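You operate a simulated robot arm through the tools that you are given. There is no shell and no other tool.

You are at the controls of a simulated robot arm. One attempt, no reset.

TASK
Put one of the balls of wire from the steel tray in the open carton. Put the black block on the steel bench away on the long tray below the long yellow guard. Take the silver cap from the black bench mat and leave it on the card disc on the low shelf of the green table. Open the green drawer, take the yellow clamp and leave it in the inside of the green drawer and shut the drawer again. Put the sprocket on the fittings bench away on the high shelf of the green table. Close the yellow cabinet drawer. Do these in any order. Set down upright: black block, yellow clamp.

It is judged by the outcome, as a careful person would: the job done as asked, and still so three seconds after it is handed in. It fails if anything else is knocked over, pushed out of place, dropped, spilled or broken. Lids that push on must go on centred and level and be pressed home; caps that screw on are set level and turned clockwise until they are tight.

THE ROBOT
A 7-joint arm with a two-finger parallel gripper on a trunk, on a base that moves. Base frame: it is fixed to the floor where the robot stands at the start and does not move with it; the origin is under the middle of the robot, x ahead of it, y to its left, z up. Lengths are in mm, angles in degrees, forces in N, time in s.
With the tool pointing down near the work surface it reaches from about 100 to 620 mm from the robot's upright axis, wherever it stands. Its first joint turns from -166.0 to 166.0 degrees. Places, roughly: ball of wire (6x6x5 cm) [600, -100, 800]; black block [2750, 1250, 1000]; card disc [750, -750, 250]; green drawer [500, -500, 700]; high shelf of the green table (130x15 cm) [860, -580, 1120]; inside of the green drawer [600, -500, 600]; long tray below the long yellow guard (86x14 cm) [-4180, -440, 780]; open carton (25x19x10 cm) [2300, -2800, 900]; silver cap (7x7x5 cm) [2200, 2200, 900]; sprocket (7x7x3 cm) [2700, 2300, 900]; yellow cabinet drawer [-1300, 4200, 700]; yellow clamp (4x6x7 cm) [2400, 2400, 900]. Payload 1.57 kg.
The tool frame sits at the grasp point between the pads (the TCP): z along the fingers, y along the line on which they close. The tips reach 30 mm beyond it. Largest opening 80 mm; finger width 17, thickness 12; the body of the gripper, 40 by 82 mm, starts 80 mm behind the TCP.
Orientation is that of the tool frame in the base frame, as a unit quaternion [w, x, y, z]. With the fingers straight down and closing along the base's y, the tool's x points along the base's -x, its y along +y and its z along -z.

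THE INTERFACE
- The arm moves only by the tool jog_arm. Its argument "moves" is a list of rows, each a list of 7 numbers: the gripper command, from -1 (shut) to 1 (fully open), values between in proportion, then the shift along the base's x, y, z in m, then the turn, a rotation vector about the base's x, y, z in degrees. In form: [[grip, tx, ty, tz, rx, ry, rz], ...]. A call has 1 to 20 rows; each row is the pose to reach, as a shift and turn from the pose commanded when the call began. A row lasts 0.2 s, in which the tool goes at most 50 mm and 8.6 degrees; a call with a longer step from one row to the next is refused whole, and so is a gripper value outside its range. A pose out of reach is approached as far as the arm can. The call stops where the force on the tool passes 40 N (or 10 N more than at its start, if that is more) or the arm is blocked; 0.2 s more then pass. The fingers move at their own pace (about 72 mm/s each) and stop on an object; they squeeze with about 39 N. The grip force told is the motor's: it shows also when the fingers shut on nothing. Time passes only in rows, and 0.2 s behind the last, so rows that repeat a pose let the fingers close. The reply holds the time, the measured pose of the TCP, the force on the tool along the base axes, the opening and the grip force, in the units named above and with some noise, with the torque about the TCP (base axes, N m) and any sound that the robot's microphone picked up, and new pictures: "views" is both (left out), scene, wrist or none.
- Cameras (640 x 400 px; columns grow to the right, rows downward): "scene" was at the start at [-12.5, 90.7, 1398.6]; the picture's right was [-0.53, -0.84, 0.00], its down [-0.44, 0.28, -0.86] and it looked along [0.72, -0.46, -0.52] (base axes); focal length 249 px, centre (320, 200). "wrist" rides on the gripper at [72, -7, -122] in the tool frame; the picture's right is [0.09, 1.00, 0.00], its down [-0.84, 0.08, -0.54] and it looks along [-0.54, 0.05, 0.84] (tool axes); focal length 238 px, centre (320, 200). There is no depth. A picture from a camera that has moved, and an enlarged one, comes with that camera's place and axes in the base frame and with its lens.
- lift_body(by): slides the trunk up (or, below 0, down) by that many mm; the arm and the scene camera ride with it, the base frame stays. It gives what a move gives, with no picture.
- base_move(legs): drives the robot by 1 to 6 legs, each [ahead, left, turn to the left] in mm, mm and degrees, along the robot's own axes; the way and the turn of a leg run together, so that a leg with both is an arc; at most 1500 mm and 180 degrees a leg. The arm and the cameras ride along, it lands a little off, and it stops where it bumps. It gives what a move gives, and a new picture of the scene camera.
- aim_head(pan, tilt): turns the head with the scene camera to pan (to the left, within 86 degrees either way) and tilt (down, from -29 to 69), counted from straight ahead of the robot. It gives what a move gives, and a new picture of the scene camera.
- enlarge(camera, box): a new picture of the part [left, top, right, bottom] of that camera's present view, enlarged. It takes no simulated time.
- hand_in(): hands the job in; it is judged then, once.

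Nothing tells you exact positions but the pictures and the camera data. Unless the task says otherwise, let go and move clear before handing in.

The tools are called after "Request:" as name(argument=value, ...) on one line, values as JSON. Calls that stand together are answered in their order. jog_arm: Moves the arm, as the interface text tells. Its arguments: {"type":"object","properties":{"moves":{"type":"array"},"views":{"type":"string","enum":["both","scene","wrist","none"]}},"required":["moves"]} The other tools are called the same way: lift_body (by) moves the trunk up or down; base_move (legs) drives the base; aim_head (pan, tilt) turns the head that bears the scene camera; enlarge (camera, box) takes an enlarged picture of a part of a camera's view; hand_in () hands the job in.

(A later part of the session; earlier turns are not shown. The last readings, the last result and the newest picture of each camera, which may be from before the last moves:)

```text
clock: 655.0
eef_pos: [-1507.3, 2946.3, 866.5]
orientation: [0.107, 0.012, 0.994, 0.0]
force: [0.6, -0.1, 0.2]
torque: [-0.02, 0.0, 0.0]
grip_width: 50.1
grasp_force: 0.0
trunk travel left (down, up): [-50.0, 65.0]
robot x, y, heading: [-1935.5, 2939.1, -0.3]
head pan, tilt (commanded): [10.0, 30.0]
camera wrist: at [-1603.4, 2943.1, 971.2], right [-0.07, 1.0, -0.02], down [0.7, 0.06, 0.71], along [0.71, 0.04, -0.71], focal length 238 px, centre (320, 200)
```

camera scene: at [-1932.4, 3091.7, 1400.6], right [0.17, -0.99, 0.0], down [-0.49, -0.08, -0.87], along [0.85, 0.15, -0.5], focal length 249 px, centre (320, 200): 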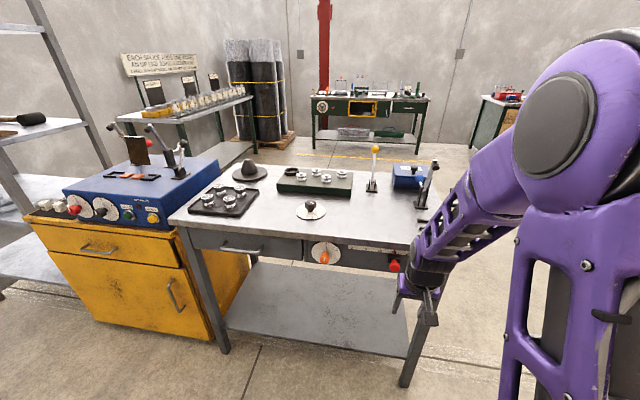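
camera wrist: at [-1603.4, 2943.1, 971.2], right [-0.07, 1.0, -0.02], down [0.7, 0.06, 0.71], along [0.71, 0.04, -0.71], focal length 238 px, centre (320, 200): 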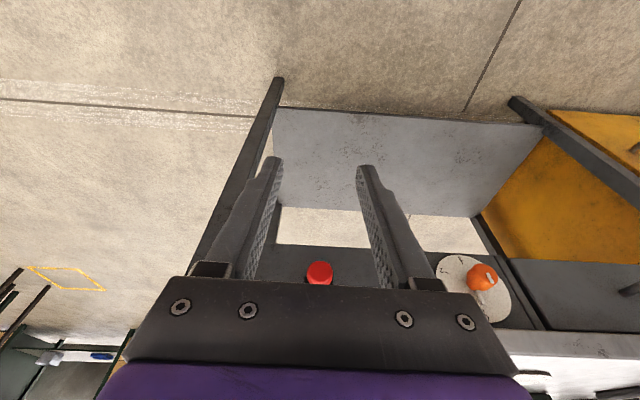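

The bench and its items look unchanged (dial and red knob at the same places as before). I'll go around properly: down to y≈2230 first, then across to the corridor in front of the green table.

Request:
base_move(legs=[[0, -700, 0.3], [1400, 0, 0], [390, 0, 0], [0, -1350, 0], [0, -1000, 0], [0, -1300, 0]])

Request:
aim_head(pan=-86, tilt=10)

```text
clock: 705.5
eef_pos: [264.8, -1410.4, 867.0]
orientation: [0.108, 0.015, 0.994, -0.001]
force: [-0.3, -0.1, 0.0]
torque: [0.01, 0.02, -0.01]
grip_width: 50.1
grasp_force: 0.0
trunk travel left (down, up): [-50.0, 65.0]
robot x, y, heading: [-163.8, -1415.7, -0.6]
head pan, tilt (commanded): [10.0, 30.0]
camera scene: at [-158.9, -1261.6, 1400.5], right [0.16, -0.99, 0.0], down [-0.49, -0.08, -0.87], along [0.85, 0.14, -0.5], focal length 249 px, centre (320, 200)
```

scene: 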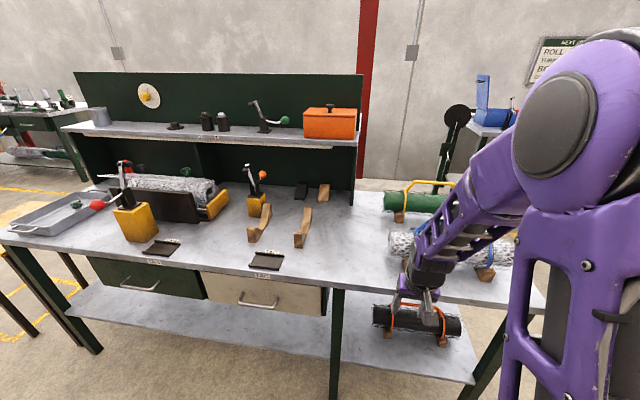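

```text
clock: 707.2
eef_pos: [265.0, -1410.4, 867.6]
orientation: [0.107, 0.014, 0.994, -0.001]
force: [-0.6, 0.2, -0.2]
torque: [0.03, 0.0, 0.01]
grip_width: 49.9
grasp_force: 0.1
trunk travel left (down, up): [-50.0, 65.0]
robot x, y, heading: [-157.9, -1415.0, -0.6]
head pan, tilt (commanded): [-85.9, 10.0]
camera scene: at [-242.6, -1369.0, 1432.9], right [-1.0, -0.06, 0.0], down [-0.01, 0.17, -0.98], along [0.06, -0.98, -0.17], focal length 249 px, centre (320, 200)
```

scene: 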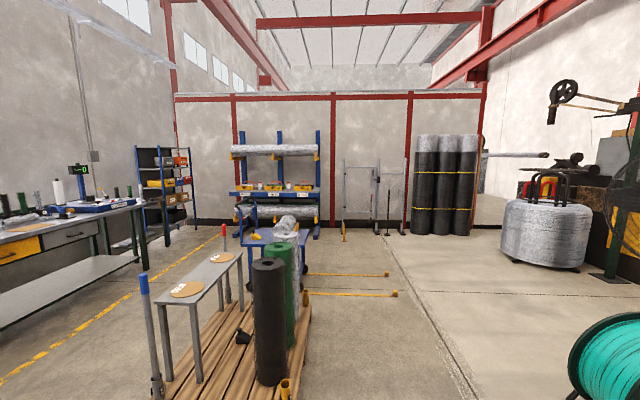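

There is a second coil at the machine's far end, near (-3000, -4600). I'll drive further that way and look along the machine's back side.

Request:
base_move(legs=[[-240, 0, 0], [0, -1450, 0], [0, -900, 0], [0, 0, -90]])

Request:
aim_head(pan=-70, tilt=10)

Request:
aim_head(pan=-20, tilt=10)

```text
clock: 719.3
eef_pos: [2.7, -2627.7, 864.0]
orientation: [0.101, 0.012, 0.995, 0.0]
force: [-1.1, -0.3, 0.1]
torque: [0.02, 0.0, -0.03]
grip_width: 49.9
grasp_force: 0.0
trunk travel left (down, up): [-50.0, 65.0]
robot x, y, heading: [-416.8, -2635.5, -0.9]
head pan, tilt (commanded): [-85.9, 10.0]
stopped in leg 2: the force on the tool passed its limit at 66 N (the readings are from after the stop); the commanded pose is now the measured one
camera scene: at [-501.0, -2589.4, 1432.9], right [-1.0, -0.06, 0.0], down [-0.01, 0.17, -0.98], along [0.05, -0.98, -0.17], focal length 249 px, centre (320, 200)
```

scene: 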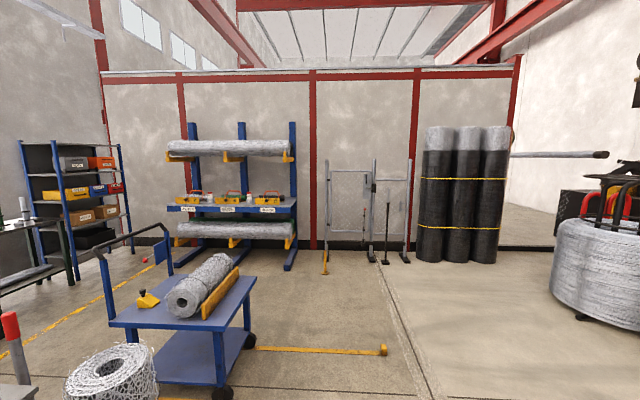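

```text
clock: 720.1
eef_pos: [2.8, -2628.4, 864.3]
orientation: [0.101, 0.013, 0.995, 0.0]
force: [0.5, -0.3, 0.3]
torque: [0.01, -0.03, -0.03]
grip_width: 50.1
grasp_force: 0.1
trunk travel left (down, up): [-50.0, 65.0]
robot x, y, heading: [-419.5, -2636.5, -0.9]
head pan, tilt (commanded): [-70.0, 10.0]
camera scene: at [-475.7, -2584.4, 1432.9], right [-0.94, -0.33, 0.0], down [-0.06, 0.16, -0.98], along [0.32, -0.93, -0.17], focal length 249 px, centre (320, 200)
```

scene: 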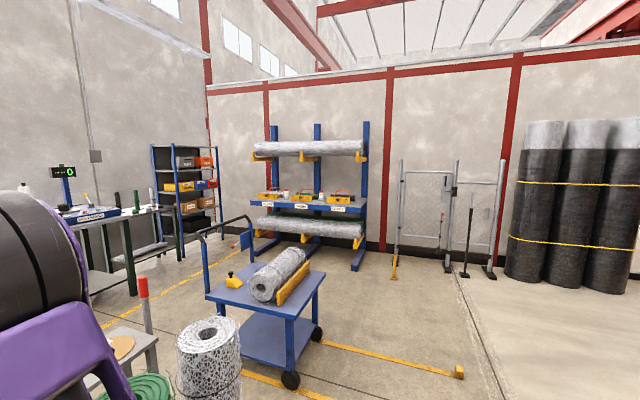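

```text
clock: 721.3
eef_pos: [2.2, -2627.7, 864.6]
orientation: [0.1, 0.013, 0.995, 0.0]
force: [1.4, 0.1, 0.4]
torque: [0.0, -0.01, -0.05]
grip_width: 50.0
grasp_force: 0.0
trunk travel left (down, up): [-50.0, 65.0]
robot x, y, heading: [-417.5, -2637.3, -1.1]
head pan, tilt (commanded): [-20.0, 10.0]
camera scene: at [-419.3, -2529.7, 1432.9], right [-0.36, -0.93, 0.0], down [-0.16, 0.06, -0.98], along [0.92, -0.35, -0.17], focal length 249 px, centre (320, 200)
```

scene: 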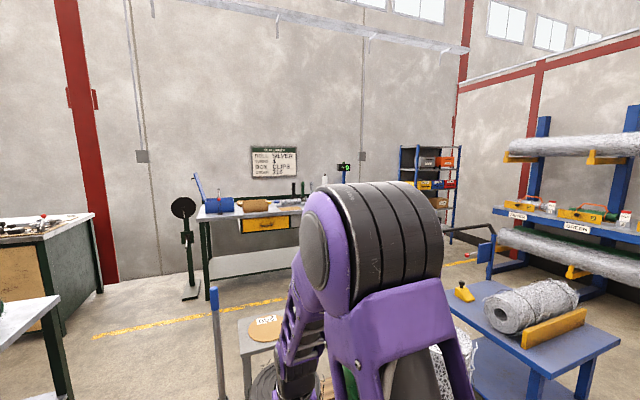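

My gripper bumped something at (0, -2628): likely the tall roll on the pallet. I must check that nothing was tipped over.

Request:
aim_head(pan=10, tilt=45)

Request:
aim_head(pan=-60, tilt=45)

Request:
jog_arm(moves=[[0.25, 0, 0, 0, 0, 0, 0]], views="wrist")

```text
clock: 722.3
eef_pos: [2.6, -2627.5, 864.4]
orientation: [0.101, 0.013, 0.995, 0.001]
force: [0.6, -0.2, -0.5]
torque: [-0.01, 0.0, -0.01]
grip_width: 50.1
grasp_force: 0.1
trunk travel left (down, up): [-50.0, 65.0]
robot x, y, heading: [-422.2, -2637.9, -1.0]
head pan, tilt (commanded): [10.0, 45.0]
camera scene: at [-425.8, -2483.7, 1378.0], right [0.16, -0.99, 0.0], down [-0.7, -0.11, -0.71], along [0.7, 0.11, -0.71], focal length 249 px, centre (320, 200)
```

scene: 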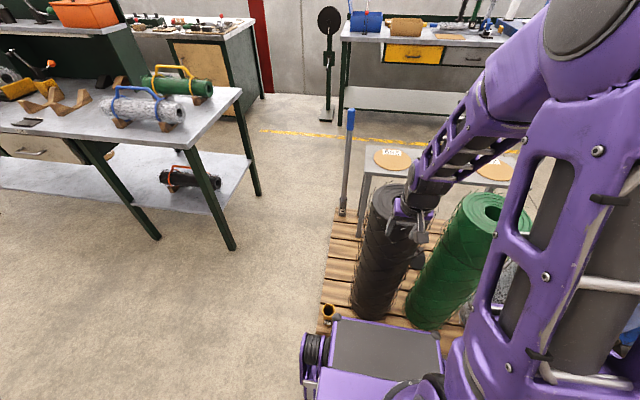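

```text
clock: 723.7
eef_pos: [2.7, -2628.2, 865.3]
orientation: [0.101, 0.014, 0.995, 0.001]
force: [-0.6, 0.4, -0.1]
torque: [0.01, -0.02, 0.0]
grip_width: 49.8
grasp_force: 0.1
trunk travel left (down, up): [-50.0, 65.0]
robot x, y, heading: [-418.8, -2638.1, -1.0]
head pan, tilt (commanded): [-60.0, 45.0]
camera scene: at [-466.5, -2567.5, 1377.9], right [-0.87, -0.49, 0.0], down [-0.34, 0.62, -0.71], along [0.34, -0.62, -0.71], focal length 249 px, centre (320, 200)
```

scene: 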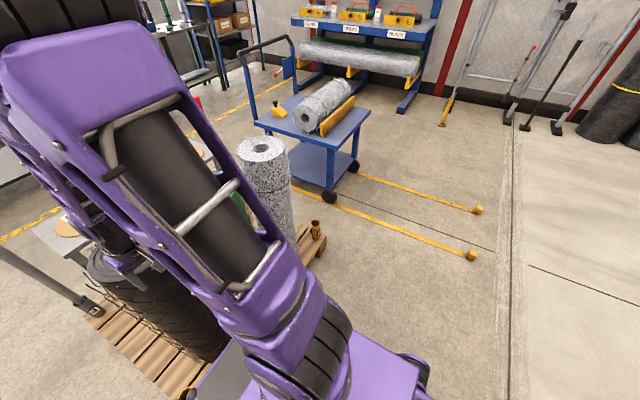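

```text
clock: 724.1
eef_pos: [2.9, -2627.4, 864.7]
orientation: [0.101, 0.013, 0.995, 0.0]
force: [-0.1, 0.7, 0.0]
torque: [0.0, -0.03, -0.04]
grip_width: 50.2
grasp_force: 0.0
trunk travel left (down, up): [-50.0, 65.0]
robot x, y, heading: [-416.8, -2638.1, -0.7]
head pan, tilt (commanded): [-60.0, 45.0]
camera wrist: at [-92.2, -2630.8, 970.4], right [-0.07, 1.0, -0.01], down [0.71, 0.06, 0.7], along [0.7, 0.04, -0.71], focal length 238 px, centre (320, 200)
```

wrist: 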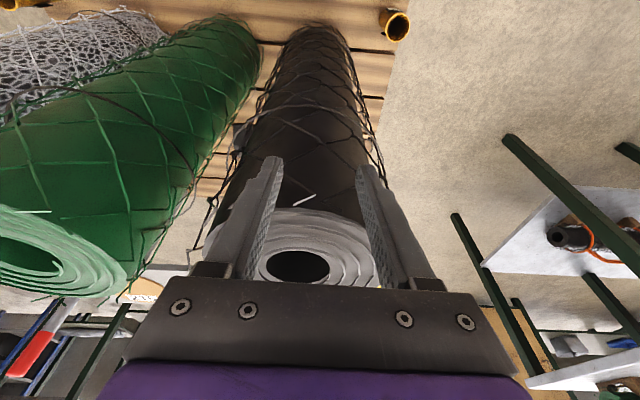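

The rolls are still standing upright in the same place; I only grazed the black roll's rim. I'll back straight away from it, and then continue with the arm kept clear.

Request:
base_move(legs=[[-200, 0, 0]])

Request:
aim_head(pan=-10, tilt=40)

Request:
enlarge(camera="scene", box=[160, 130, 420, 320])

```text
clock: 725.7
eef_pos: [-194.5, -2624.8, 864.3]
orientation: [0.101, 0.013, 0.995, 0.001]
force: [0.3, -0.3, 0.4]
torque: [0.0, -0.01, 0.0]
grip_width: 49.7
grasp_force: 0.1
trunk travel left (down, up): [-50.0, 65.0]
robot x, y, heading: [-615.0, -2635.5, -1.1]
head pan, tilt (commanded): [-60.0, 45.0]
camera scene: at [-663.3, -2564.5, 1377.9], right [-0.87, -0.49, 0.0], down [-0.34, 0.62, -0.71], along [0.34, -0.62, -0.71], focal length 249 px, centre (320, 200)
```

scene: 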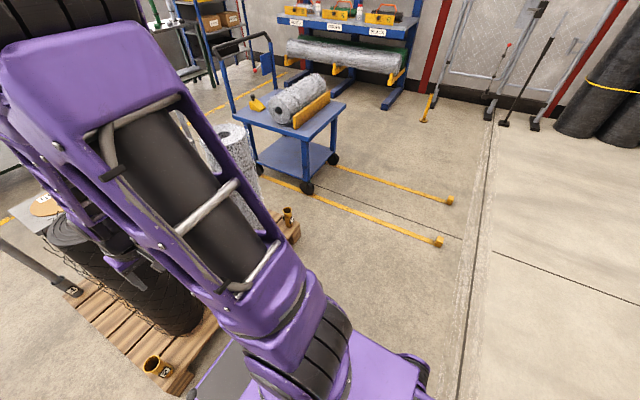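

```text
clock: 726.9
eef_pos: [-194.5, -2625.4, 865.7]
orientation: [0.101, 0.013, 0.995, 0.0]
force: [-0.5, 0.2, -0.8]
torque: [-0.01, -0.02, -0.01]
grip_width: 50.3
grasp_force: 0.1
trunk travel left (down, up): [-50.0, 65.0]
robot x, y, heading: [-617.9, -2633.6, -1.0]
head pan, tilt (commanded): [-10.0, 40.0]
camera scene: at [-619.5, -2509.6, 1385.2], right [-0.19, -0.98, 0.0], down [-0.63, 0.12, -0.77], along [0.75, -0.15, -0.64], focal length 249 px, centre (320, 200)
```

scene: 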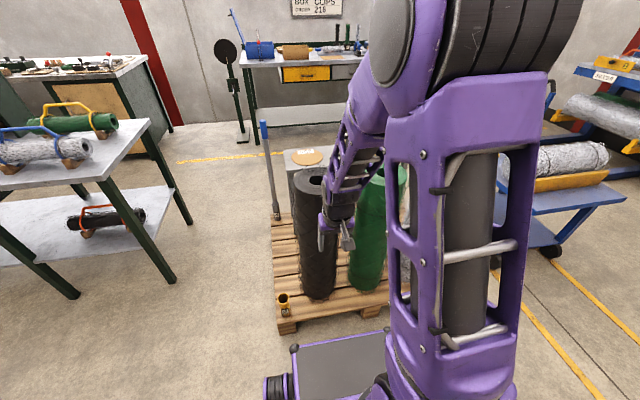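

```text
2.11 times, centred on (290, 225) of scene
camera zoom: at [-619.5, -2509.6, 1385.2], right [-0.19, -0.98, 0.0], down [-0.63, 0.12, -0.77], along [0.75, -0.15, -0.64], focal length 524 px, centre (383, 147)
```

zoom: 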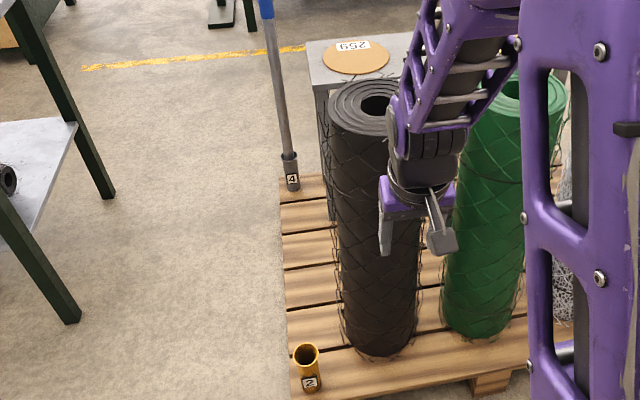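

The black roll is standing fine. I'll now turn and look west along the back of the machine.

Request:
base_move(legs=[[-150, 0, 0], [0, 0, -90]])

Request:
aim_head(pan=-60, tilt=8)

Request:
enlarge(camera="scene", box=[180, 100, 460, 300])

```text
clock: 732.1
eef_pos: [-752.5, -3053.7, 865.2]
orientation: [0.072, 0.71, 0.697, -0.072]
force: [0.8, 0.3, 0.6]
torque: [0.04, 0.01, -0.02]
grip_width: 50.2
grasp_force: 0.0
trunk travel left (down, up): [-50.0, 65.0]
robot x, y, heading: [-764.2, -2629.1, -90.5]
head pan, tilt (commanded): [-10.0, 40.0]
camera scene: at [-637.6, -2627.3, 1385.2], right [-0.98, 0.18, 0.0], down [0.12, 0.63, -0.77], along [-0.14, -0.75, -0.64], focal length 249 px, centre (320, 200)
```

scene: 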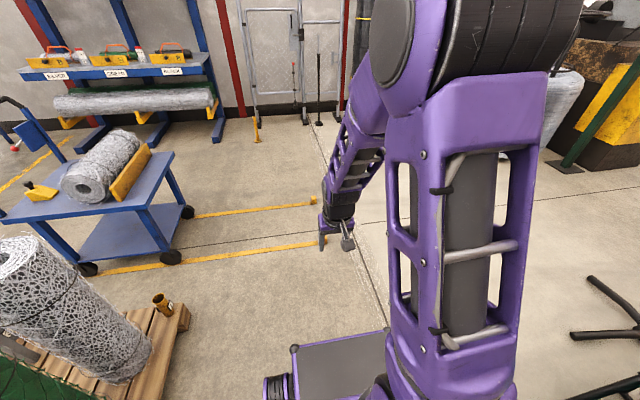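

```text
clock: 733.3
eef_pos: [-751.7, -3054.1, 864.0]
orientation: [0.071, 0.71, 0.697, -0.071]
force: [0.3, 0.5, -0.3]
torque: [0.04, -0.03, 0.02]
grip_width: 50.0
grasp_force: 0.0
trunk travel left (down, up): [-50.0, 65.0]
robot x, y, heading: [-763.3, -2627.3, -90.7]
head pan, tilt (commanded): [-60.0, 8.0]
camera scene: at [-702.7, -2589.4, 1436.1], right [-0.49, 0.87, 0.0], down [0.12, 0.07, -0.99], along [-0.86, -0.49, -0.14], focal length 249 px, centre (320, 200)
```

scene: 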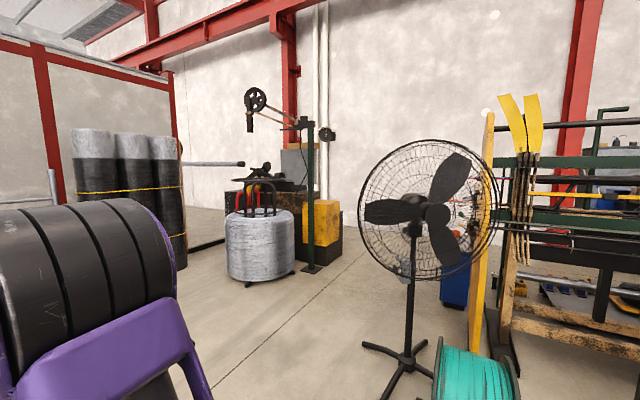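

```text
2.00 times, centred on (320, 200) of scene
camera zoom: at [-702.7, -2589.4, 1436.1], right [-0.49, 0.87, 0.0], down [0.12, 0.07, -0.99], along [-0.86, -0.49, -0.14], focal length 498 px, centre (320, 200)
```

zoom: 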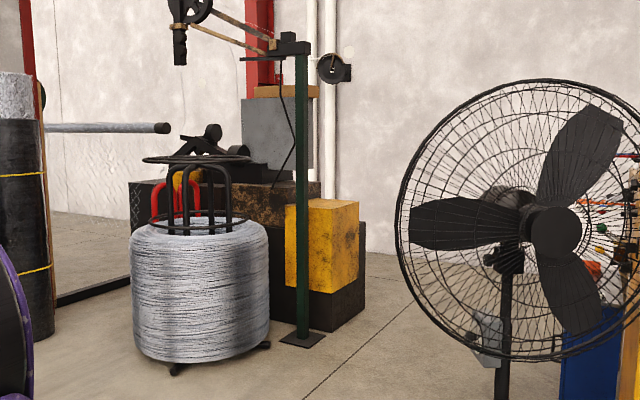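

There's a clear way round the machine's -y end, between the fan and the second coil, leading to an aisle by the back wall (x≈-5040). I'll go that way in stages.

Request:
base_move(legs=[[920, 0, 0.6], [0, -1000, 0]])

Request:
aim_head(pan=-80, tilt=20)

```text
clock: 737.3
eef_pos: [-755.6, -3840.1, 864.5]
orientation: [0.071, 0.709, 0.698, -0.071]
force: [0.3, -0.6, -1.0]
torque: [0.0, -0.01, -0.02]
grip_width: 49.9
grasp_force: 0.1
trunk travel left (down, up): [-50.0, 65.0]
robot x, y, heading: [-766.1, -3414.9, -90.4]
head pan, tilt (commanded): [-60.0, 8.0]
stopped in leg 1: the robot was blocked; the commanded pose is now the measured one
camera scene: at [-705.9, -3375.5, 1436.1], right [-0.5, 0.87, 0.0], down [0.12, 0.07, -0.99], along [-0.86, -0.49, -0.14], focal length 249 px, centre (320, 200)
```

scene: 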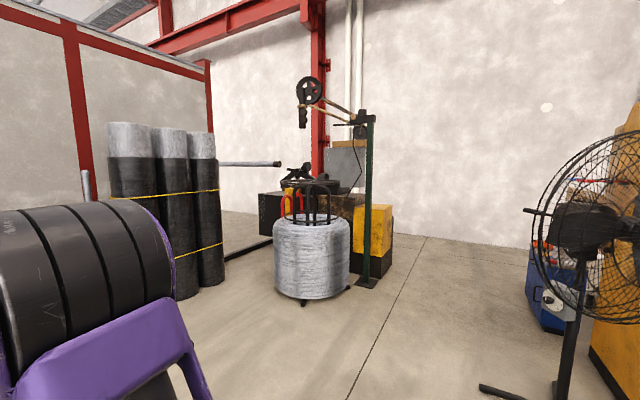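

```text
clock: 738.2
eef_pos: [-755.2, -3839.0, 864.4]
orientation: [0.072, 0.708, 0.699, -0.07]
force: [-0.7, 0.1, 0.5]
torque: [-0.01, -0.02, 0.0]
grip_width: 50.1
grasp_force: 0.0
trunk travel left (down, up): [-50.0, 65.0]
robot x, y, heading: [-768.6, -3417.5, -90.4]
head pan, tilt (commanded): [-80.0, 20.0]
camera scene: at [-717.3, -3345.5, 1416.7], right [-0.17, 0.99, 0.0], down [0.34, 0.06, -0.94], along [-0.93, -0.16, -0.34], focal length 249 px, centre (320, 200)
```

scene: 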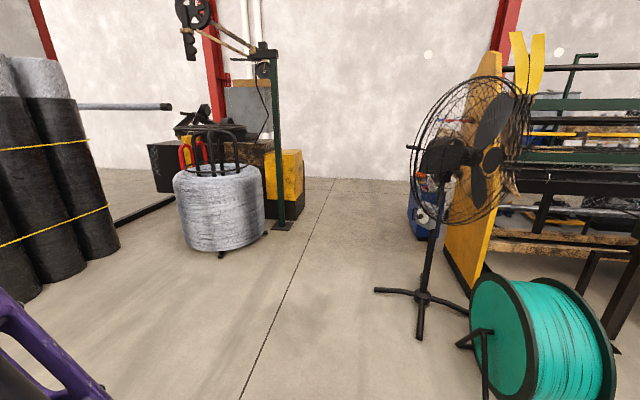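

I was stopped by a low yellow rail end-stop on the floor ahead. I'll back off a touch and go around it, keeping between the fan and the second coil.

Request:
base_move(legs=[[-40, 0, 0], [0, -500, 0.4], [120, 0, 0], [0, -1450, 0]])

Request:
aim_head(pan=-86, tilt=15)

```text
clock: 752.9
eef_pos: [-2149.7, -3920.9, 863.3]
orientation: [0.072, 0.712, 0.695, -0.071]
force: [0.6, 0.7, -1.3]
torque: [-0.03, 0.0, -0.03]
grip_width: 50.0
grasp_force: 0.2
trunk travel left (down, up): [-50.0, 65.0]
robot x, y, heading: [-2158.0, -3499.6, -90.7]
head pan, tilt (commanded): [-80.0, 20.0]
stopped in leg 4: the robot was blocked; the commanded pose is now the measured one
camera scene: at [-2107.4, -3427.3, 1416.6], right [-0.16, 0.99, 0.0], down [0.34, 0.06, -0.94], along [-0.93, -0.15, -0.34], focal length 249 px, centre (320, 200)
```

scene: 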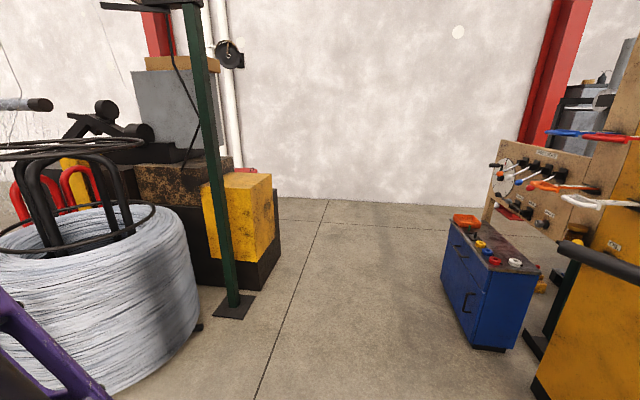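

```text
clock: 753.6
eef_pos: [-2150.9, -3921.9, 863.8]
orientation: [0.071, 0.712, 0.695, -0.07]
force: [0.0, -0.2, 0.1]
torque: [0.0, 0.0, 0.02]
grip_width: 49.8
grasp_force: 0.0
trunk travel left (down, up): [-50.0, 65.0]
robot x, y, heading: [-2157.4, -3499.5, -90.5]
head pan, tilt (commanded): [-85.9, 15.0]
camera scene: at [-2108.7, -3417.7, 1424.7], right [-0.06, 1.0, 0.0], down [0.26, 0.02, -0.97], along [-0.96, -0.06, -0.26], focal length 249 px, centre (320, 200)
```

scene: 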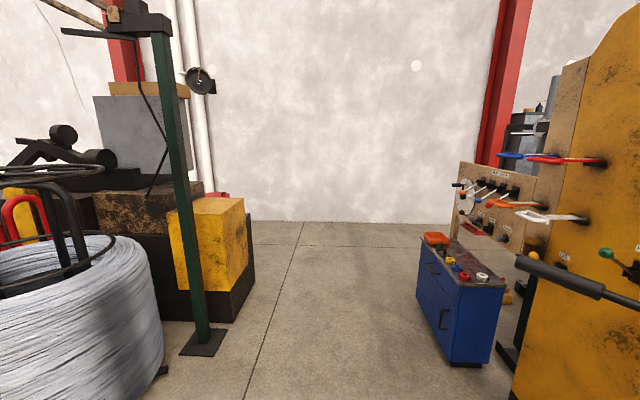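

I was blocked again, probably by a leg of the fan stand at my right rear. I'll back away from it, then turn to look at the fan.

Request:
base_move(legs=[[0, 250, 0.5], [0, 0, -85]])

Request:
aim_head(pan=-30, tilt=25)

Request:
aim_head(pan=10, tilt=15)

```text
clock: 760.3
eef_pos: [-2326.6, -3558.6, 864.1]
orientation: [0.006, 0.994, 0.044, -0.099]
force: [0.6, -0.6, -0.1]
torque: [-0.03, 0.0, -0.01]
grip_width: 50.0
grasp_force: 0.0
trunk travel left (down, up): [-50.0, 65.0]
robot x, y, heading: [-1910.7, -3496.3, -174.2]
head pan, tilt (commanded): [-85.9, 15.0]
camera scene: at [-1819.2, -3540.9, 1424.8], right [0.99, 0.17, 0.0], down [0.04, -0.26, -0.97], along [-0.17, 0.95, -0.26], focal length 249 px, centre (320, 200)
```

scene: 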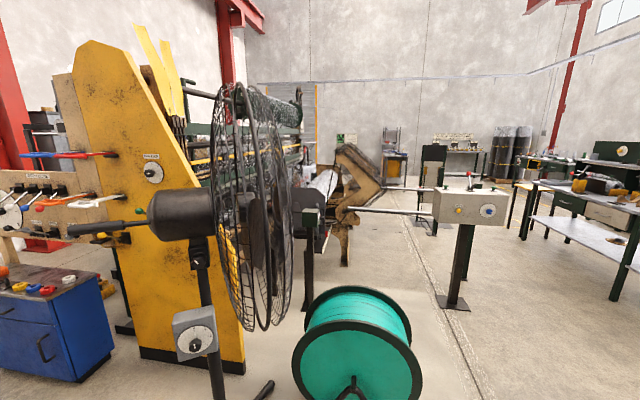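

```text
clock: 761.5
eef_pos: [-2327.5, -3557.0, 864.0]
orientation: [0.006, 0.994, 0.044, -0.1]
force: [-0.6, 0.3, -1.2]
torque: [0.0, 0.0, 0.01]
grip_width: 49.8
grasp_force: 0.0
trunk travel left (down, up): [-50.0, 65.0]
robot x, y, heading: [-1908.8, -3503.1, -174.0]
head pan, tilt (commanded): [-30.0, 25.0]
camera scene: at [-1887.2, -3595.1, 1408.5], right [0.41, 0.91, 0.0], down [0.39, -0.17, -0.91], along [-0.83, 0.37, -0.42], focal length 249 px, centre (320, 200)
```

scene: 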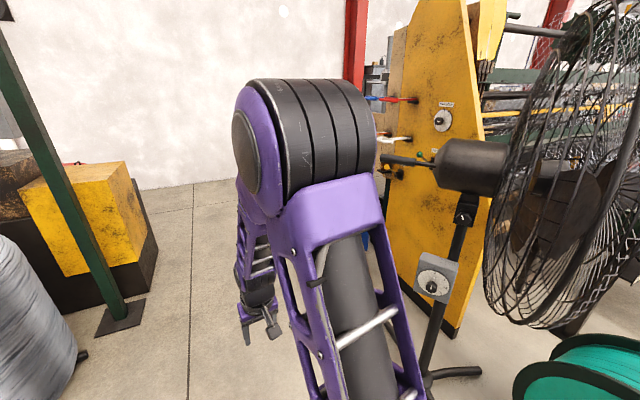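

```text
clock: 762.6
eef_pos: [-2326.3, -3556.5, 863.1]
orientation: [0.005, 0.994, 0.043, -0.101]
force: [0.7, 0.3, 0.4]
torque: [-0.01, 0.01, -0.01]
grip_width: 50.2
grasp_force: 0.1
trunk travel left (down, up): [-50.0, 65.0]
robot x, y, heading: [-1905.1, -3501.4, -174.3]
head pan, tilt (commanded): [10.0, 15.0]
camera scene: at [-1893.1, -3658.3, 1424.7], right [-0.27, 0.96, 0.0], down [0.25, 0.07, -0.97], along [-0.93, -0.26, -0.26], focal length 249 px, centre (320, 200)
```

scene: 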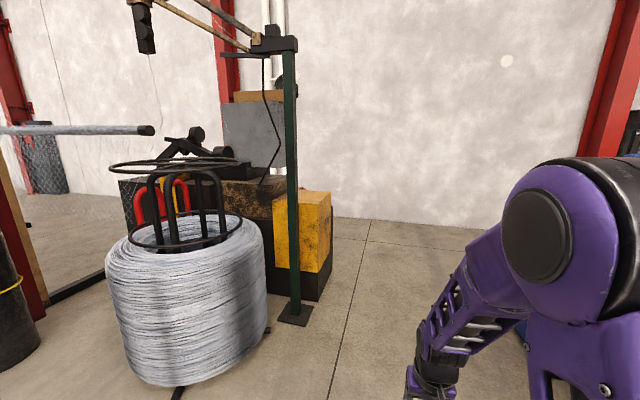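

The fan is still standing where it was. Facing west, my narrower side passes it with more room, so I'll straighten up, shift left slightly and drive west to the back aisle.

Request:
base_move(legs=[[0, 80, -5.8], [1300, 0, 0], [1000, 0, 0]])

Request:
aim_head(pan=-80, tilt=15)

```text
clock: 775.0
eef_pos: [-4629.5, -3570.7, 863.6]
orientation: [0.0, 0.995, -0.013, -0.1]
force: [-0.4, 0.2, 0.0]
torque: [0.01, -0.05, -0.01]
grip_width: 49.9
grasp_force: 0.1
trunk travel left (down, up): [-50.0, 65.0]
robot x, y, heading: [-4207.6, -3563.5, 179.2]
head pan, tilt (commanded): [10.0, 15.0]
camera scene: at [-4210.7, -3719.7, 1424.8], right [-0.16, 0.99, 0.0], down [0.26, 0.04, -0.97], along [-0.95, -0.16, -0.26], focal length 249 px, centre (320, 200)
```

scene: 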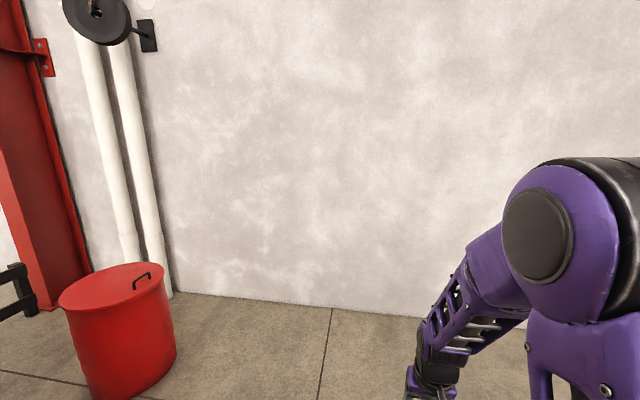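

```text
clock: 776.6
eef_pos: [-4630.5, -3570.3, 864.2]
orientation: [0.0, 0.995, -0.013, -0.099]
force: [-0.3, 0.9, 0.0]
torque: [0.01, 0.0, -0.02]
grip_width: 50.0
grasp_force: 0.0
trunk travel left (down, up): [-50.0, 65.0]
robot x, y, heading: [-4208.9, -3563.7, 179.1]
head pan, tilt (commanded): [-80.0, 15.0]
camera scene: at [-4133.6, -3612.5, 1424.8], right [0.99, 0.16, 0.0], down [0.04, -0.26, -0.97], along [-0.16, 0.95, -0.26], focal length 249 px, centre (320, 200)
```

scene: 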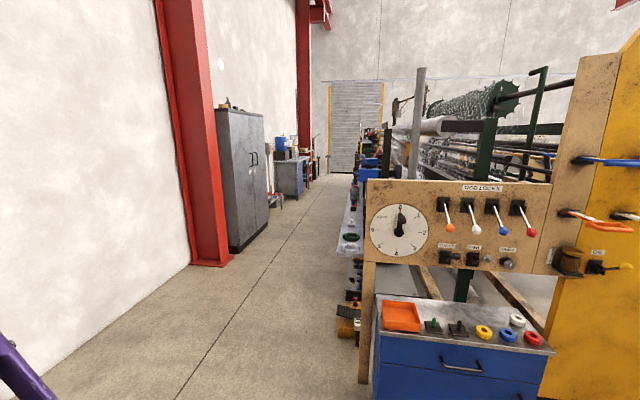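

Now I can see the back aisle between the machine and the wall. I'll zoom in on the machine's back side.

Request:
enlarge(camera="scene", box=[260, 110, 440, 250])

Request:
enlarge(camera="scene", box=[310, 170, 400, 270])

```text
2.86 times, centred on (350, 180) of scene
camera zoom: at [-4133.6, -3612.5, 1424.8], right [0.99, 0.16, 0.0], down [0.04, -0.26, -0.97], along [-0.16, 0.95, -0.26], focal length 711 px, centre (234, 257)
```

zoom: 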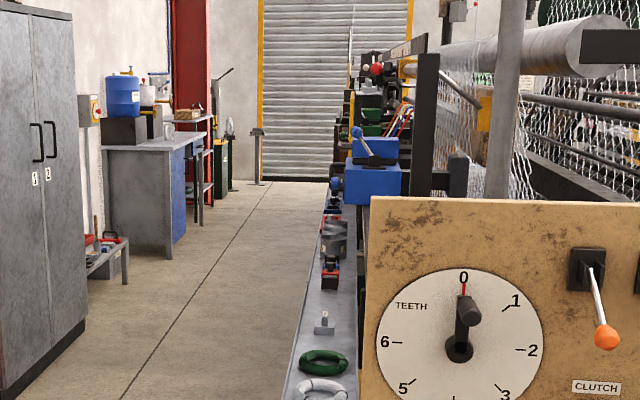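

```text
4.00 times, centred on (355, 220) of scene
camera zoom: at [-4133.6, -3612.5, 1424.8], right [0.99, 0.16, 0.0], down [0.04, -0.26, -0.97], along [-0.16, 0.95, -0.26], focal length 996 px, centre (180, 120)
```

zoom: 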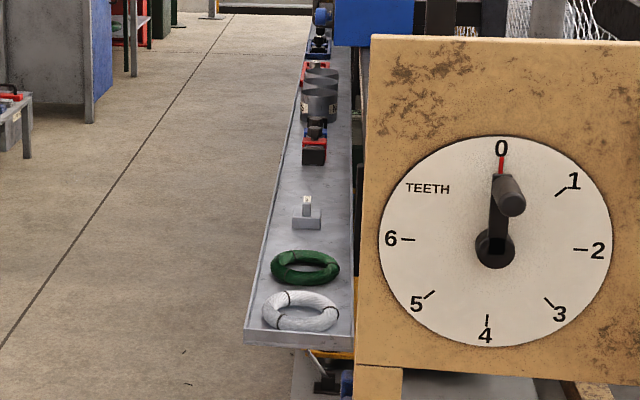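

The narrow ledge along the machine's back (x≈-4252…-4107, z≈780) must include the tray. I'll turn to face the machine from the aisle and move up to look at the part near y=-440.

Request:
base_move(legs=[[300, 0, 0], [0, 0, -179], [-350, 0, 0], [0, 1450, 0], [0, 1150, 0]])

Request:
aim_head(pan=30, tilt=20)

Request:
enlarge(camera="scene", box=[180, 120, 460, 320])

```text
clock: 812.6
eef_pos: [-4378.7, -957.6, 864.3]
orientation: [0.1, 0.016, 0.995, 0.0]
force: [0.5, 0.4, 0.6]
torque: [0.04, -0.01, 0.01]
grip_width: 49.8
grasp_force: 0.2
trunk travel left (down, up): [-50.0, 65.0]
robot x, y, heading: [-4803.2, -961.0, -1.2]
head pan, tilt (commanded): [-80.0, 15.0]
camera scene: at [-4872.3, -914.7, 1424.8], right [-0.99, -0.15, 0.0], down [-0.04, 0.26, -0.97], along [0.15, -0.95, -0.26], focal length 249 px, centre (320, 200)
```

scene: 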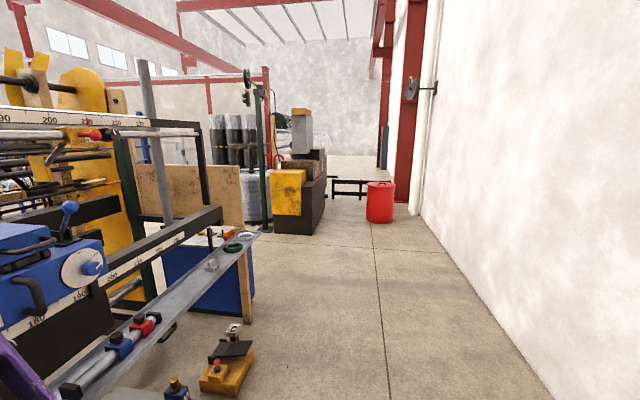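

```text
clock: 814.5
eef_pos: [-4378.9, -958.1, 864.5]
orientation: [0.1, 0.016, 0.995, 0.001]
force: [0.4, -0.2, -0.5]
torque: [-0.01, -0.03, -0.02]
grip_width: 50.4
grasp_force: 0.1
trunk travel left (down, up): [-50.0, 65.0]
robot x, y, heading: [-4796.6, -964.6, -1.1]
head pan, tilt (commanded): [30.0, 20.0]
camera scene: at [-4805.1, -777.5, 1416.6], right [0.48, -0.88, 0.0], down [-0.3, -0.16, -0.94], along [0.82, 0.45, -0.34], focal length 249 px, centre (320, 200)
```

scene: 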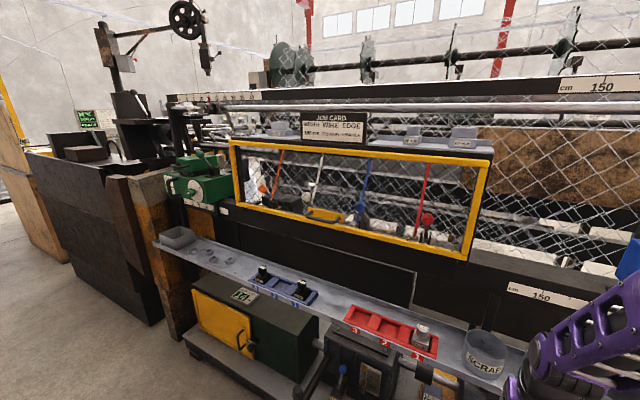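

```text
2.00 times, centred on (320, 220) of scene
camera zoom: at [-4805.1, -777.5, 1416.6], right [0.48, -0.88, 0.0], down [-0.3, -0.16, -0.94], along [0.82, 0.45, -0.34], focal length 498 px, centre (320, 160)
```

zoom: 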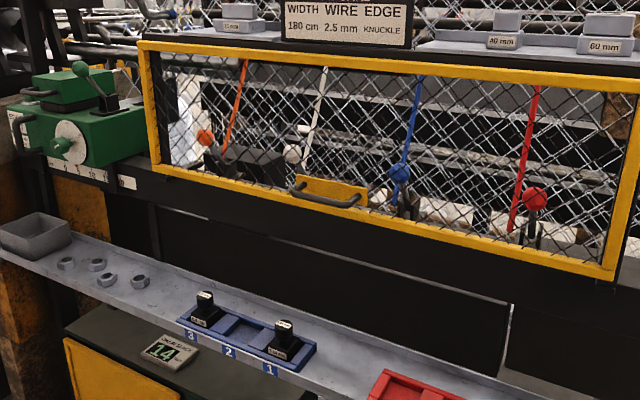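

Found it: the yellow-framed mesh guard is the long guard, and the grey ledge below it is the tray, with a free stretch around y≈-478 between the blue and red holders. A near-vertical tool will suit it. Now I'll go back for the black block by the same safe route.

Request:
enlarge(camera="scene", box=[220, 240, 400, 360])

Request:
base_move(legs=[[0, -1330, 1.1], [0, -1330, 0], [1450, 0, 0], [1450, 0, 0], [300, 0, 0]])

```text
3.33 times, centred on (310, 300) of scene
camera zoom: at [-4805.1, -777.5, 1416.6], right [0.48, -0.88, 0.0], down [-0.3, -0.16, -0.94], along [0.82, 0.45, -0.34], focal length 830 px, centre (353, -133)
```

zoom: 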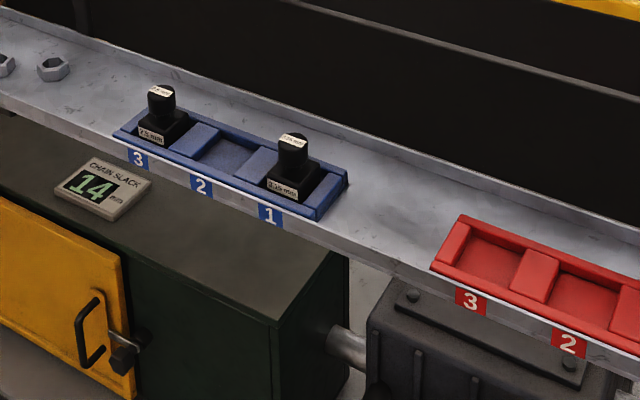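

```text
clock: 855.4
eef_pos: [-1173.4, -3601.5, 864.5]
orientation: [0.101, 0.007, 0.995, 0.001]
force: [-0.1, 0.9, 0.5]
torque: [0.02, 0.0, 0.0]
grip_width: 49.9
grasp_force: 0.2
trunk travel left (down, up): [-50.0, 65.0]
robot x, y, heading: [-1596.2, -3611.5, -0.2]
head pan, tilt (commanded): [30.0, 20.0]
camera scene: at [-1603.7, -3428.1, 1416.6], right [0.5, -0.87, 0.0], down [-0.3, -0.17, -0.94], along [0.81, 0.47, -0.34], focal length 249 px, centre (320, 200)
```

scene: 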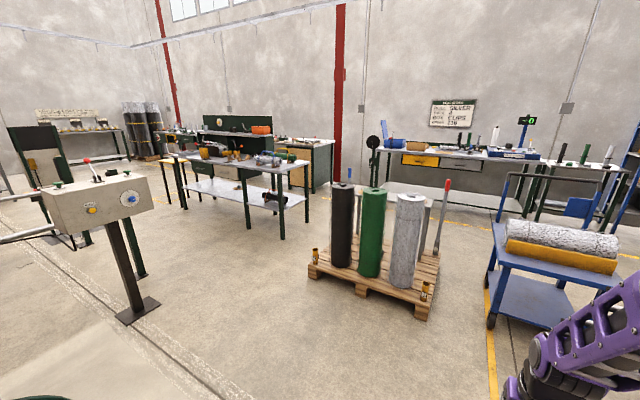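

The way is clear and the three rolls on the pallet stand fine. Continuing back to the corridor in front of the green table.

Request:
base_move(legs=[[0, 280, 0], [920, 0, 0], [0, 1270, 0], [520, 0, 0], [0, 1450, 0], [0, 1400, 0]])

Request:
aim_head(pan=-30, tilt=20)

```text
clock: 904.8
eef_pos: [252.8, 820.8, 864.8]
orientation: [0.101, -0.001, 0.995, 0.002]
force: [0.1, 0.4, 0.1]
torque: [-0.01, -0.01, -0.03]
grip_width: 49.8
grasp_force: 0.1
trunk travel left (down, up): [-50.0, 65.0]
robot x, y, heading: [-166.2, 798.9, 0.7]
head pan, tilt (commanded): [30.0, 20.0]
camera scene: at [-178.6, 986.1, 1416.6], right [0.51, -0.86, 0.0], down [-0.29, -0.18, -0.94], along [0.81, 0.48, -0.34], focal length 249 px, centre (320, 200)
```

scene: 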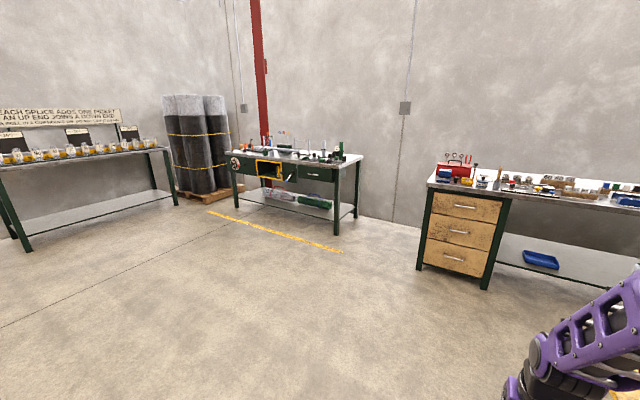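

```text
clock: 906.1
eef_pos: [254.3, 820.5, 863.9]
orientation: [0.102, -0.001, 0.995, 0.002]
force: [-0.1, -0.3, -0.4]
torque: [0.0, 0.02, 0.03]
grip_width: 49.9
grasp_force: 0.1
trunk travel left (down, up): [-50.0, 65.0]
robot x, y, heading: [-168.3, 803.7, 0.7]
head pan, tilt (commanded): [-30.0, 20.0]
camera scene: at [-177.1, 893.0, 1416.6], right [-0.49, -0.87, 0.0], down [-0.3, 0.17, -0.94], along [0.82, -0.46, -0.34], focal length 249 px, centre (320, 200)
```

scene: 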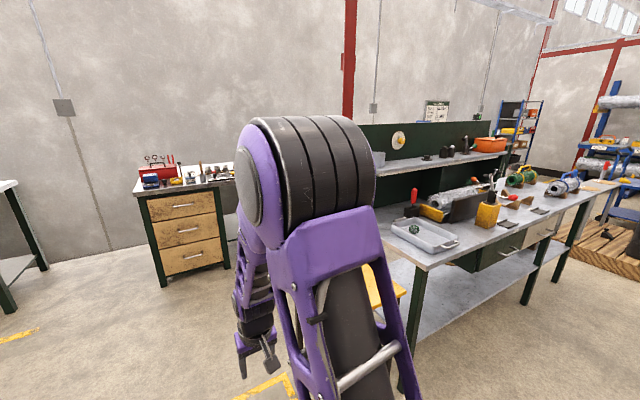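

Now I'll raise the arm and swing it partly to the right, then drive into the gap between the benches for the black block.

Request:
jog_arm(moves=[[0.5, -0.0095, -0.039, 0.0135, 0, 0, -5], [0.5, -0.019, -0.078, 0.027, 0, 0, -10], [0.5, -0.0285, -0.117, 0.04, 0, 0, -15], [0.5, -0.038, -0.156, 0.054, 0, 0, -20], [0.5, -0.0475, -0.195, 0.067, 0, 0, -25], [0.5, -0.057, -0.233, 0.08, 0, 0, -30], [0.5, -0.0665, -0.272, 0.094, 0, 0, -35], [0.5, -0.076, -0.31, 0.106, 0, 0, -40], [0.5, -0.076, -0.31, 0.106, 0, 0, -40]], views="none")

Request:
base_move(legs=[[0, 890, -0.7], [1400, 0, 0], [600, 0, 0]])

```text
clock: 908.1
eef_pos: [177.5, 510.5, 970.7]
orientation: [0.095, 0.339, 0.936, -0.032]
force: [-0.2, 0.7, -0.4]
torque: [0.01, 0.0, 0.01]
grip_width: 59.9
grasp_force: 0.1
trunk travel left (down, up): [-50.0, 65.0]
robot x, y, heading: [-164.8, 800.5, 0.8]
head pan, tilt (commanded): [-30.0, 20.0]
```

```text
clock: 926.7
eef_pos: [2170.4, 1421.4, 969.5]
orientation: [0.096, 0.342, 0.934, -0.033]
force: [-0.1, 1.0, -0.4]
torque: [-0.01, -0.01, -0.01]
grip_width: 59.9
grasp_force: 0.1
trunk travel left (down, up): [-50.0, 65.0]
robot x, y, heading: [1829.5, 1713.3, 0.3]
head pan, tilt (commanded): [-30.0, 20.0]
camera scene: at [1819.2, 1806.2, 1416.6], right [-0.49, -0.87, 0.0], down [-0.3, 0.17, -0.94], along [0.82, -0.46, -0.34], focal length 249 px, centre (320, 200)
```

scene: 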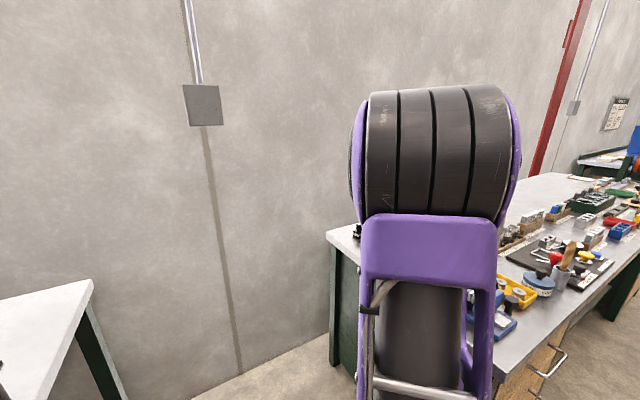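

In line with the gap. I'll drive in to x≈2400 and then look at the block with the wrist camera.

Request:
base_move(legs=[[570, -20, -0.3]])

Request:
jog_arm(moves=[[0.5, -0.025, -0.03, 0.005, 0, 0, -5], [0.5, -0.05, -0.06, 0.01, 0, 0, -10], [0.5, -0.08, -0.09, 0.015, 0, 0, -15], [0.5, -0.11, -0.115, 0.02, 0, 0, -20], [0.5, -0.14, -0.13, 0.02, 0, 0, -25], [0.5, -0.14, -0.13, 0.02, 0, 0, -30], [0.5, -0.14, -0.13, 0.02, 0, 0, -35], [0.5, -0.14, -0.13, 0.02, 0, 0, -35]])

```text
clock: 930.0
eef_pos: [2746.1, 1406.7, 969.2]
orientation: [0.095, 0.343, 0.934, -0.032]
force: [-0.2, -0.3, 0.1]
torque: [-0.02, 0.02, -0.02]
grip_width: 60.0
grasp_force: 0.1
trunk travel left (down, up): [-50.0, 65.0]
robot x, y, heading: [2406.6, 1698.9, 0.2]
head pan, tilt (commanded): [-30.0, 20.0]
camera scene: at [2393.9, 1790.5, 1416.6], right [-0.49, -0.87, 0.0], down [-0.3, 0.17, -0.94], along [0.82, -0.46, -0.34], focal length 249 px, centre (320, 200)
```

scene: 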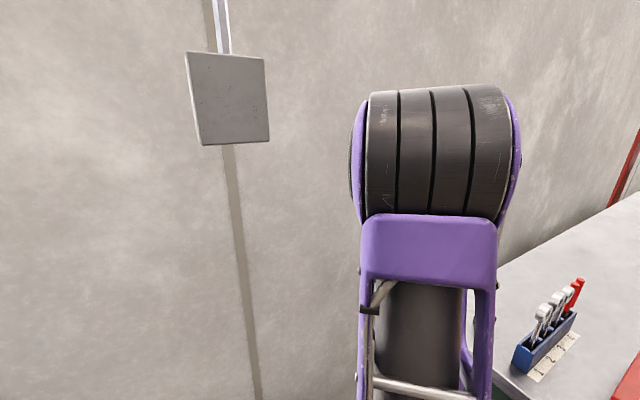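

```text
clock: 931.8
eef_pos: [2605.8, 1276.4, 990.8]
orientation: [0.082, 0.608, 0.787, -0.06]
force: [0.0, 0.8, 0.2]
torque: [0.01, -0.01, 0.03]
grip_width: 59.9
grasp_force: 0.0
trunk travel left (down, up): [-50.0, 65.0]
robot x, y, heading: [2403.6, 1702.6, 0.3]
head pan, tilt (commanded): [-30.0, 20.0]
camera scene: at [2394.0, 1790.5, 1416.6], right [-0.49, -0.87, 0.0], down [-0.3, 0.17, -0.94], along [0.82, -0.46, -0.34], focal length 249 px, centre (320, 200)
camera wrist: at [2575.1, 1368.2, 1096.1], right [0.94, 0.34, -0.02], down [0.25, -0.67, 0.7], along [0.23, -0.66, -0.71], focal length 238 px, centre (320, 200)
```

scene: 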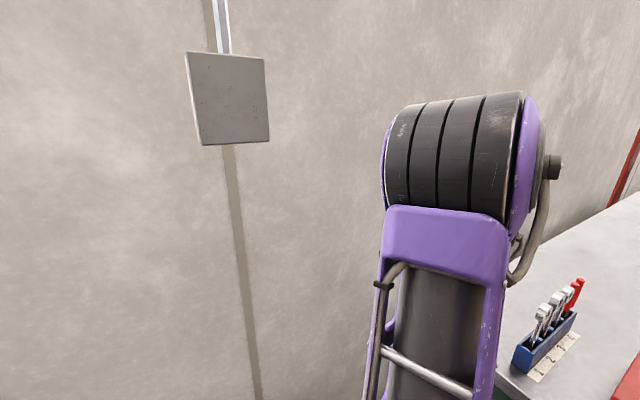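
wrist: 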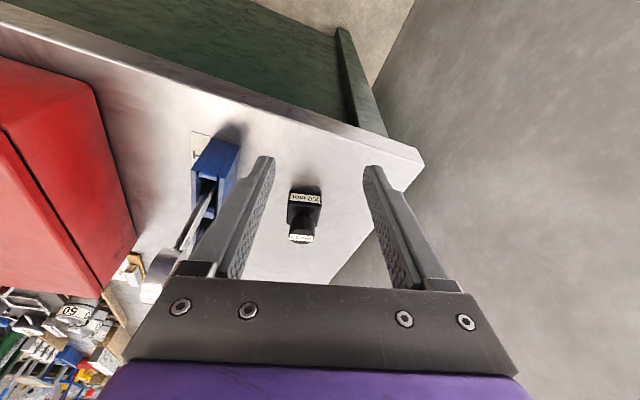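

The block is right ahead: a small black base with a label and a handle on top. I'll zoom in to measure it.

Request:
enlarge(camera="wrist", box=[250, 150, 370, 260])

```text
3.64 times, centred on (310, 205) of wrist
camera zoom: at [2575.1, 1368.2, 1096.1], right [0.94, 0.34, -0.02], down [0.25, -0.67, 0.7], along [0.23, -0.66, -0.71], focal length 867 px, centre (356, 182)
```

zoom: 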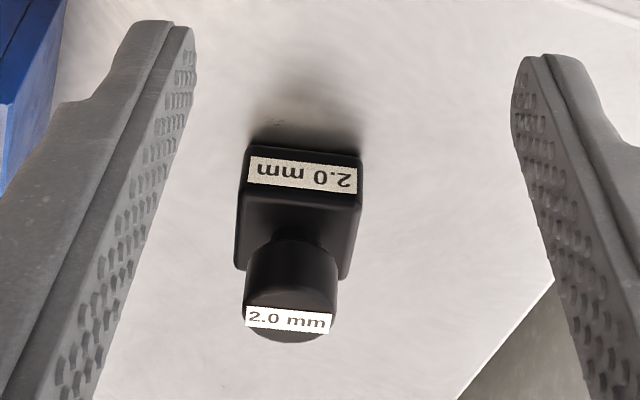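

The block's base is about 43×42×30 mm, centred near (2626, 1133), and aligned with the gripper's closing direction. I'll move over it and re-check alignment.

Request:
jog_arm(moves=[[0.5, 0.005, -0.04, -0.004, 0, 0, 0], [0.5, 0.01, -0.08, -0.008, 0, 0, 0], [0.5, 0.015, -0.115, -0.012, 0, 0, 0], [0.5, 0.0188, -0.1387, -0.016, 0, 0, 0], [0.5, 0.0188, -0.1387, -0.016, 0, 0, 0]], views="wrist")

Request:
enlarge(camera="wrist", box=[220, 60, 420, 220])

```text
clock: 933.0
eef_pos: [2623.4, 1136.8, 973.3]
orientation: [0.08, 0.608, 0.788, -0.06]
force: [-0.2, 0.0, 0.7]
torque: [-0.01, -0.01, 0.0]
grip_width: 60.1
grasp_force: 0.0
trunk travel left (down, up): [-50.0, 65.0]
robot x, y, heading: [2400.6, 1696.8, 0.4]
head pan, tilt (commanded): [-30.0, 20.0]
camera wrist: at [2593.3, 1228.9, 1079.2], right [0.94, 0.34, -0.02], down [0.25, -0.67, 0.7], along [0.23, -0.66, -0.72], focal length 238 px, centre (320, 200)
```

wrist: 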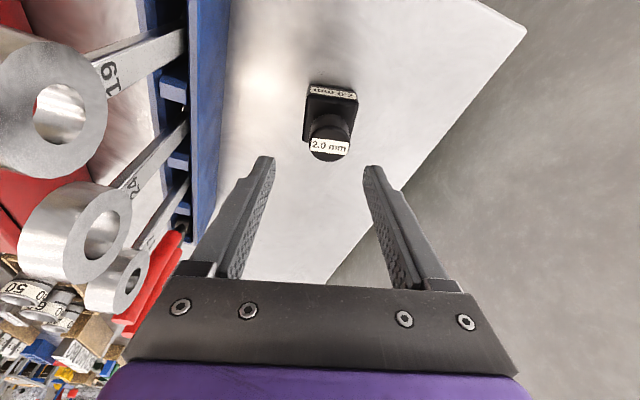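

```text
2.50 times, centred on (320, 140) of wrist
camera zoom: at [2593.3, 1228.9, 1079.2], right [0.94, 0.34, -0.02], down [0.25, -0.67, 0.7], along [0.23, -0.66, -0.72], focal length 596 px, centre (320, 350)
```

zoom: 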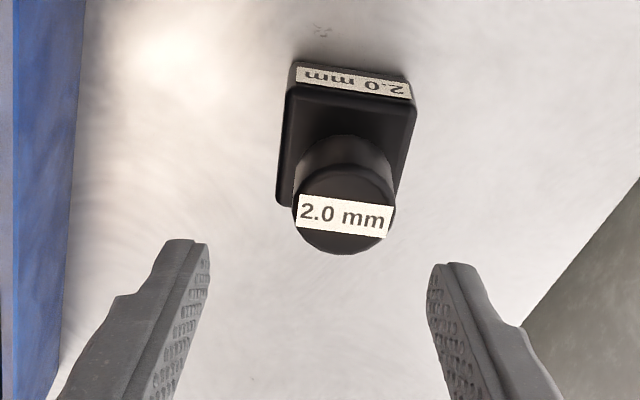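

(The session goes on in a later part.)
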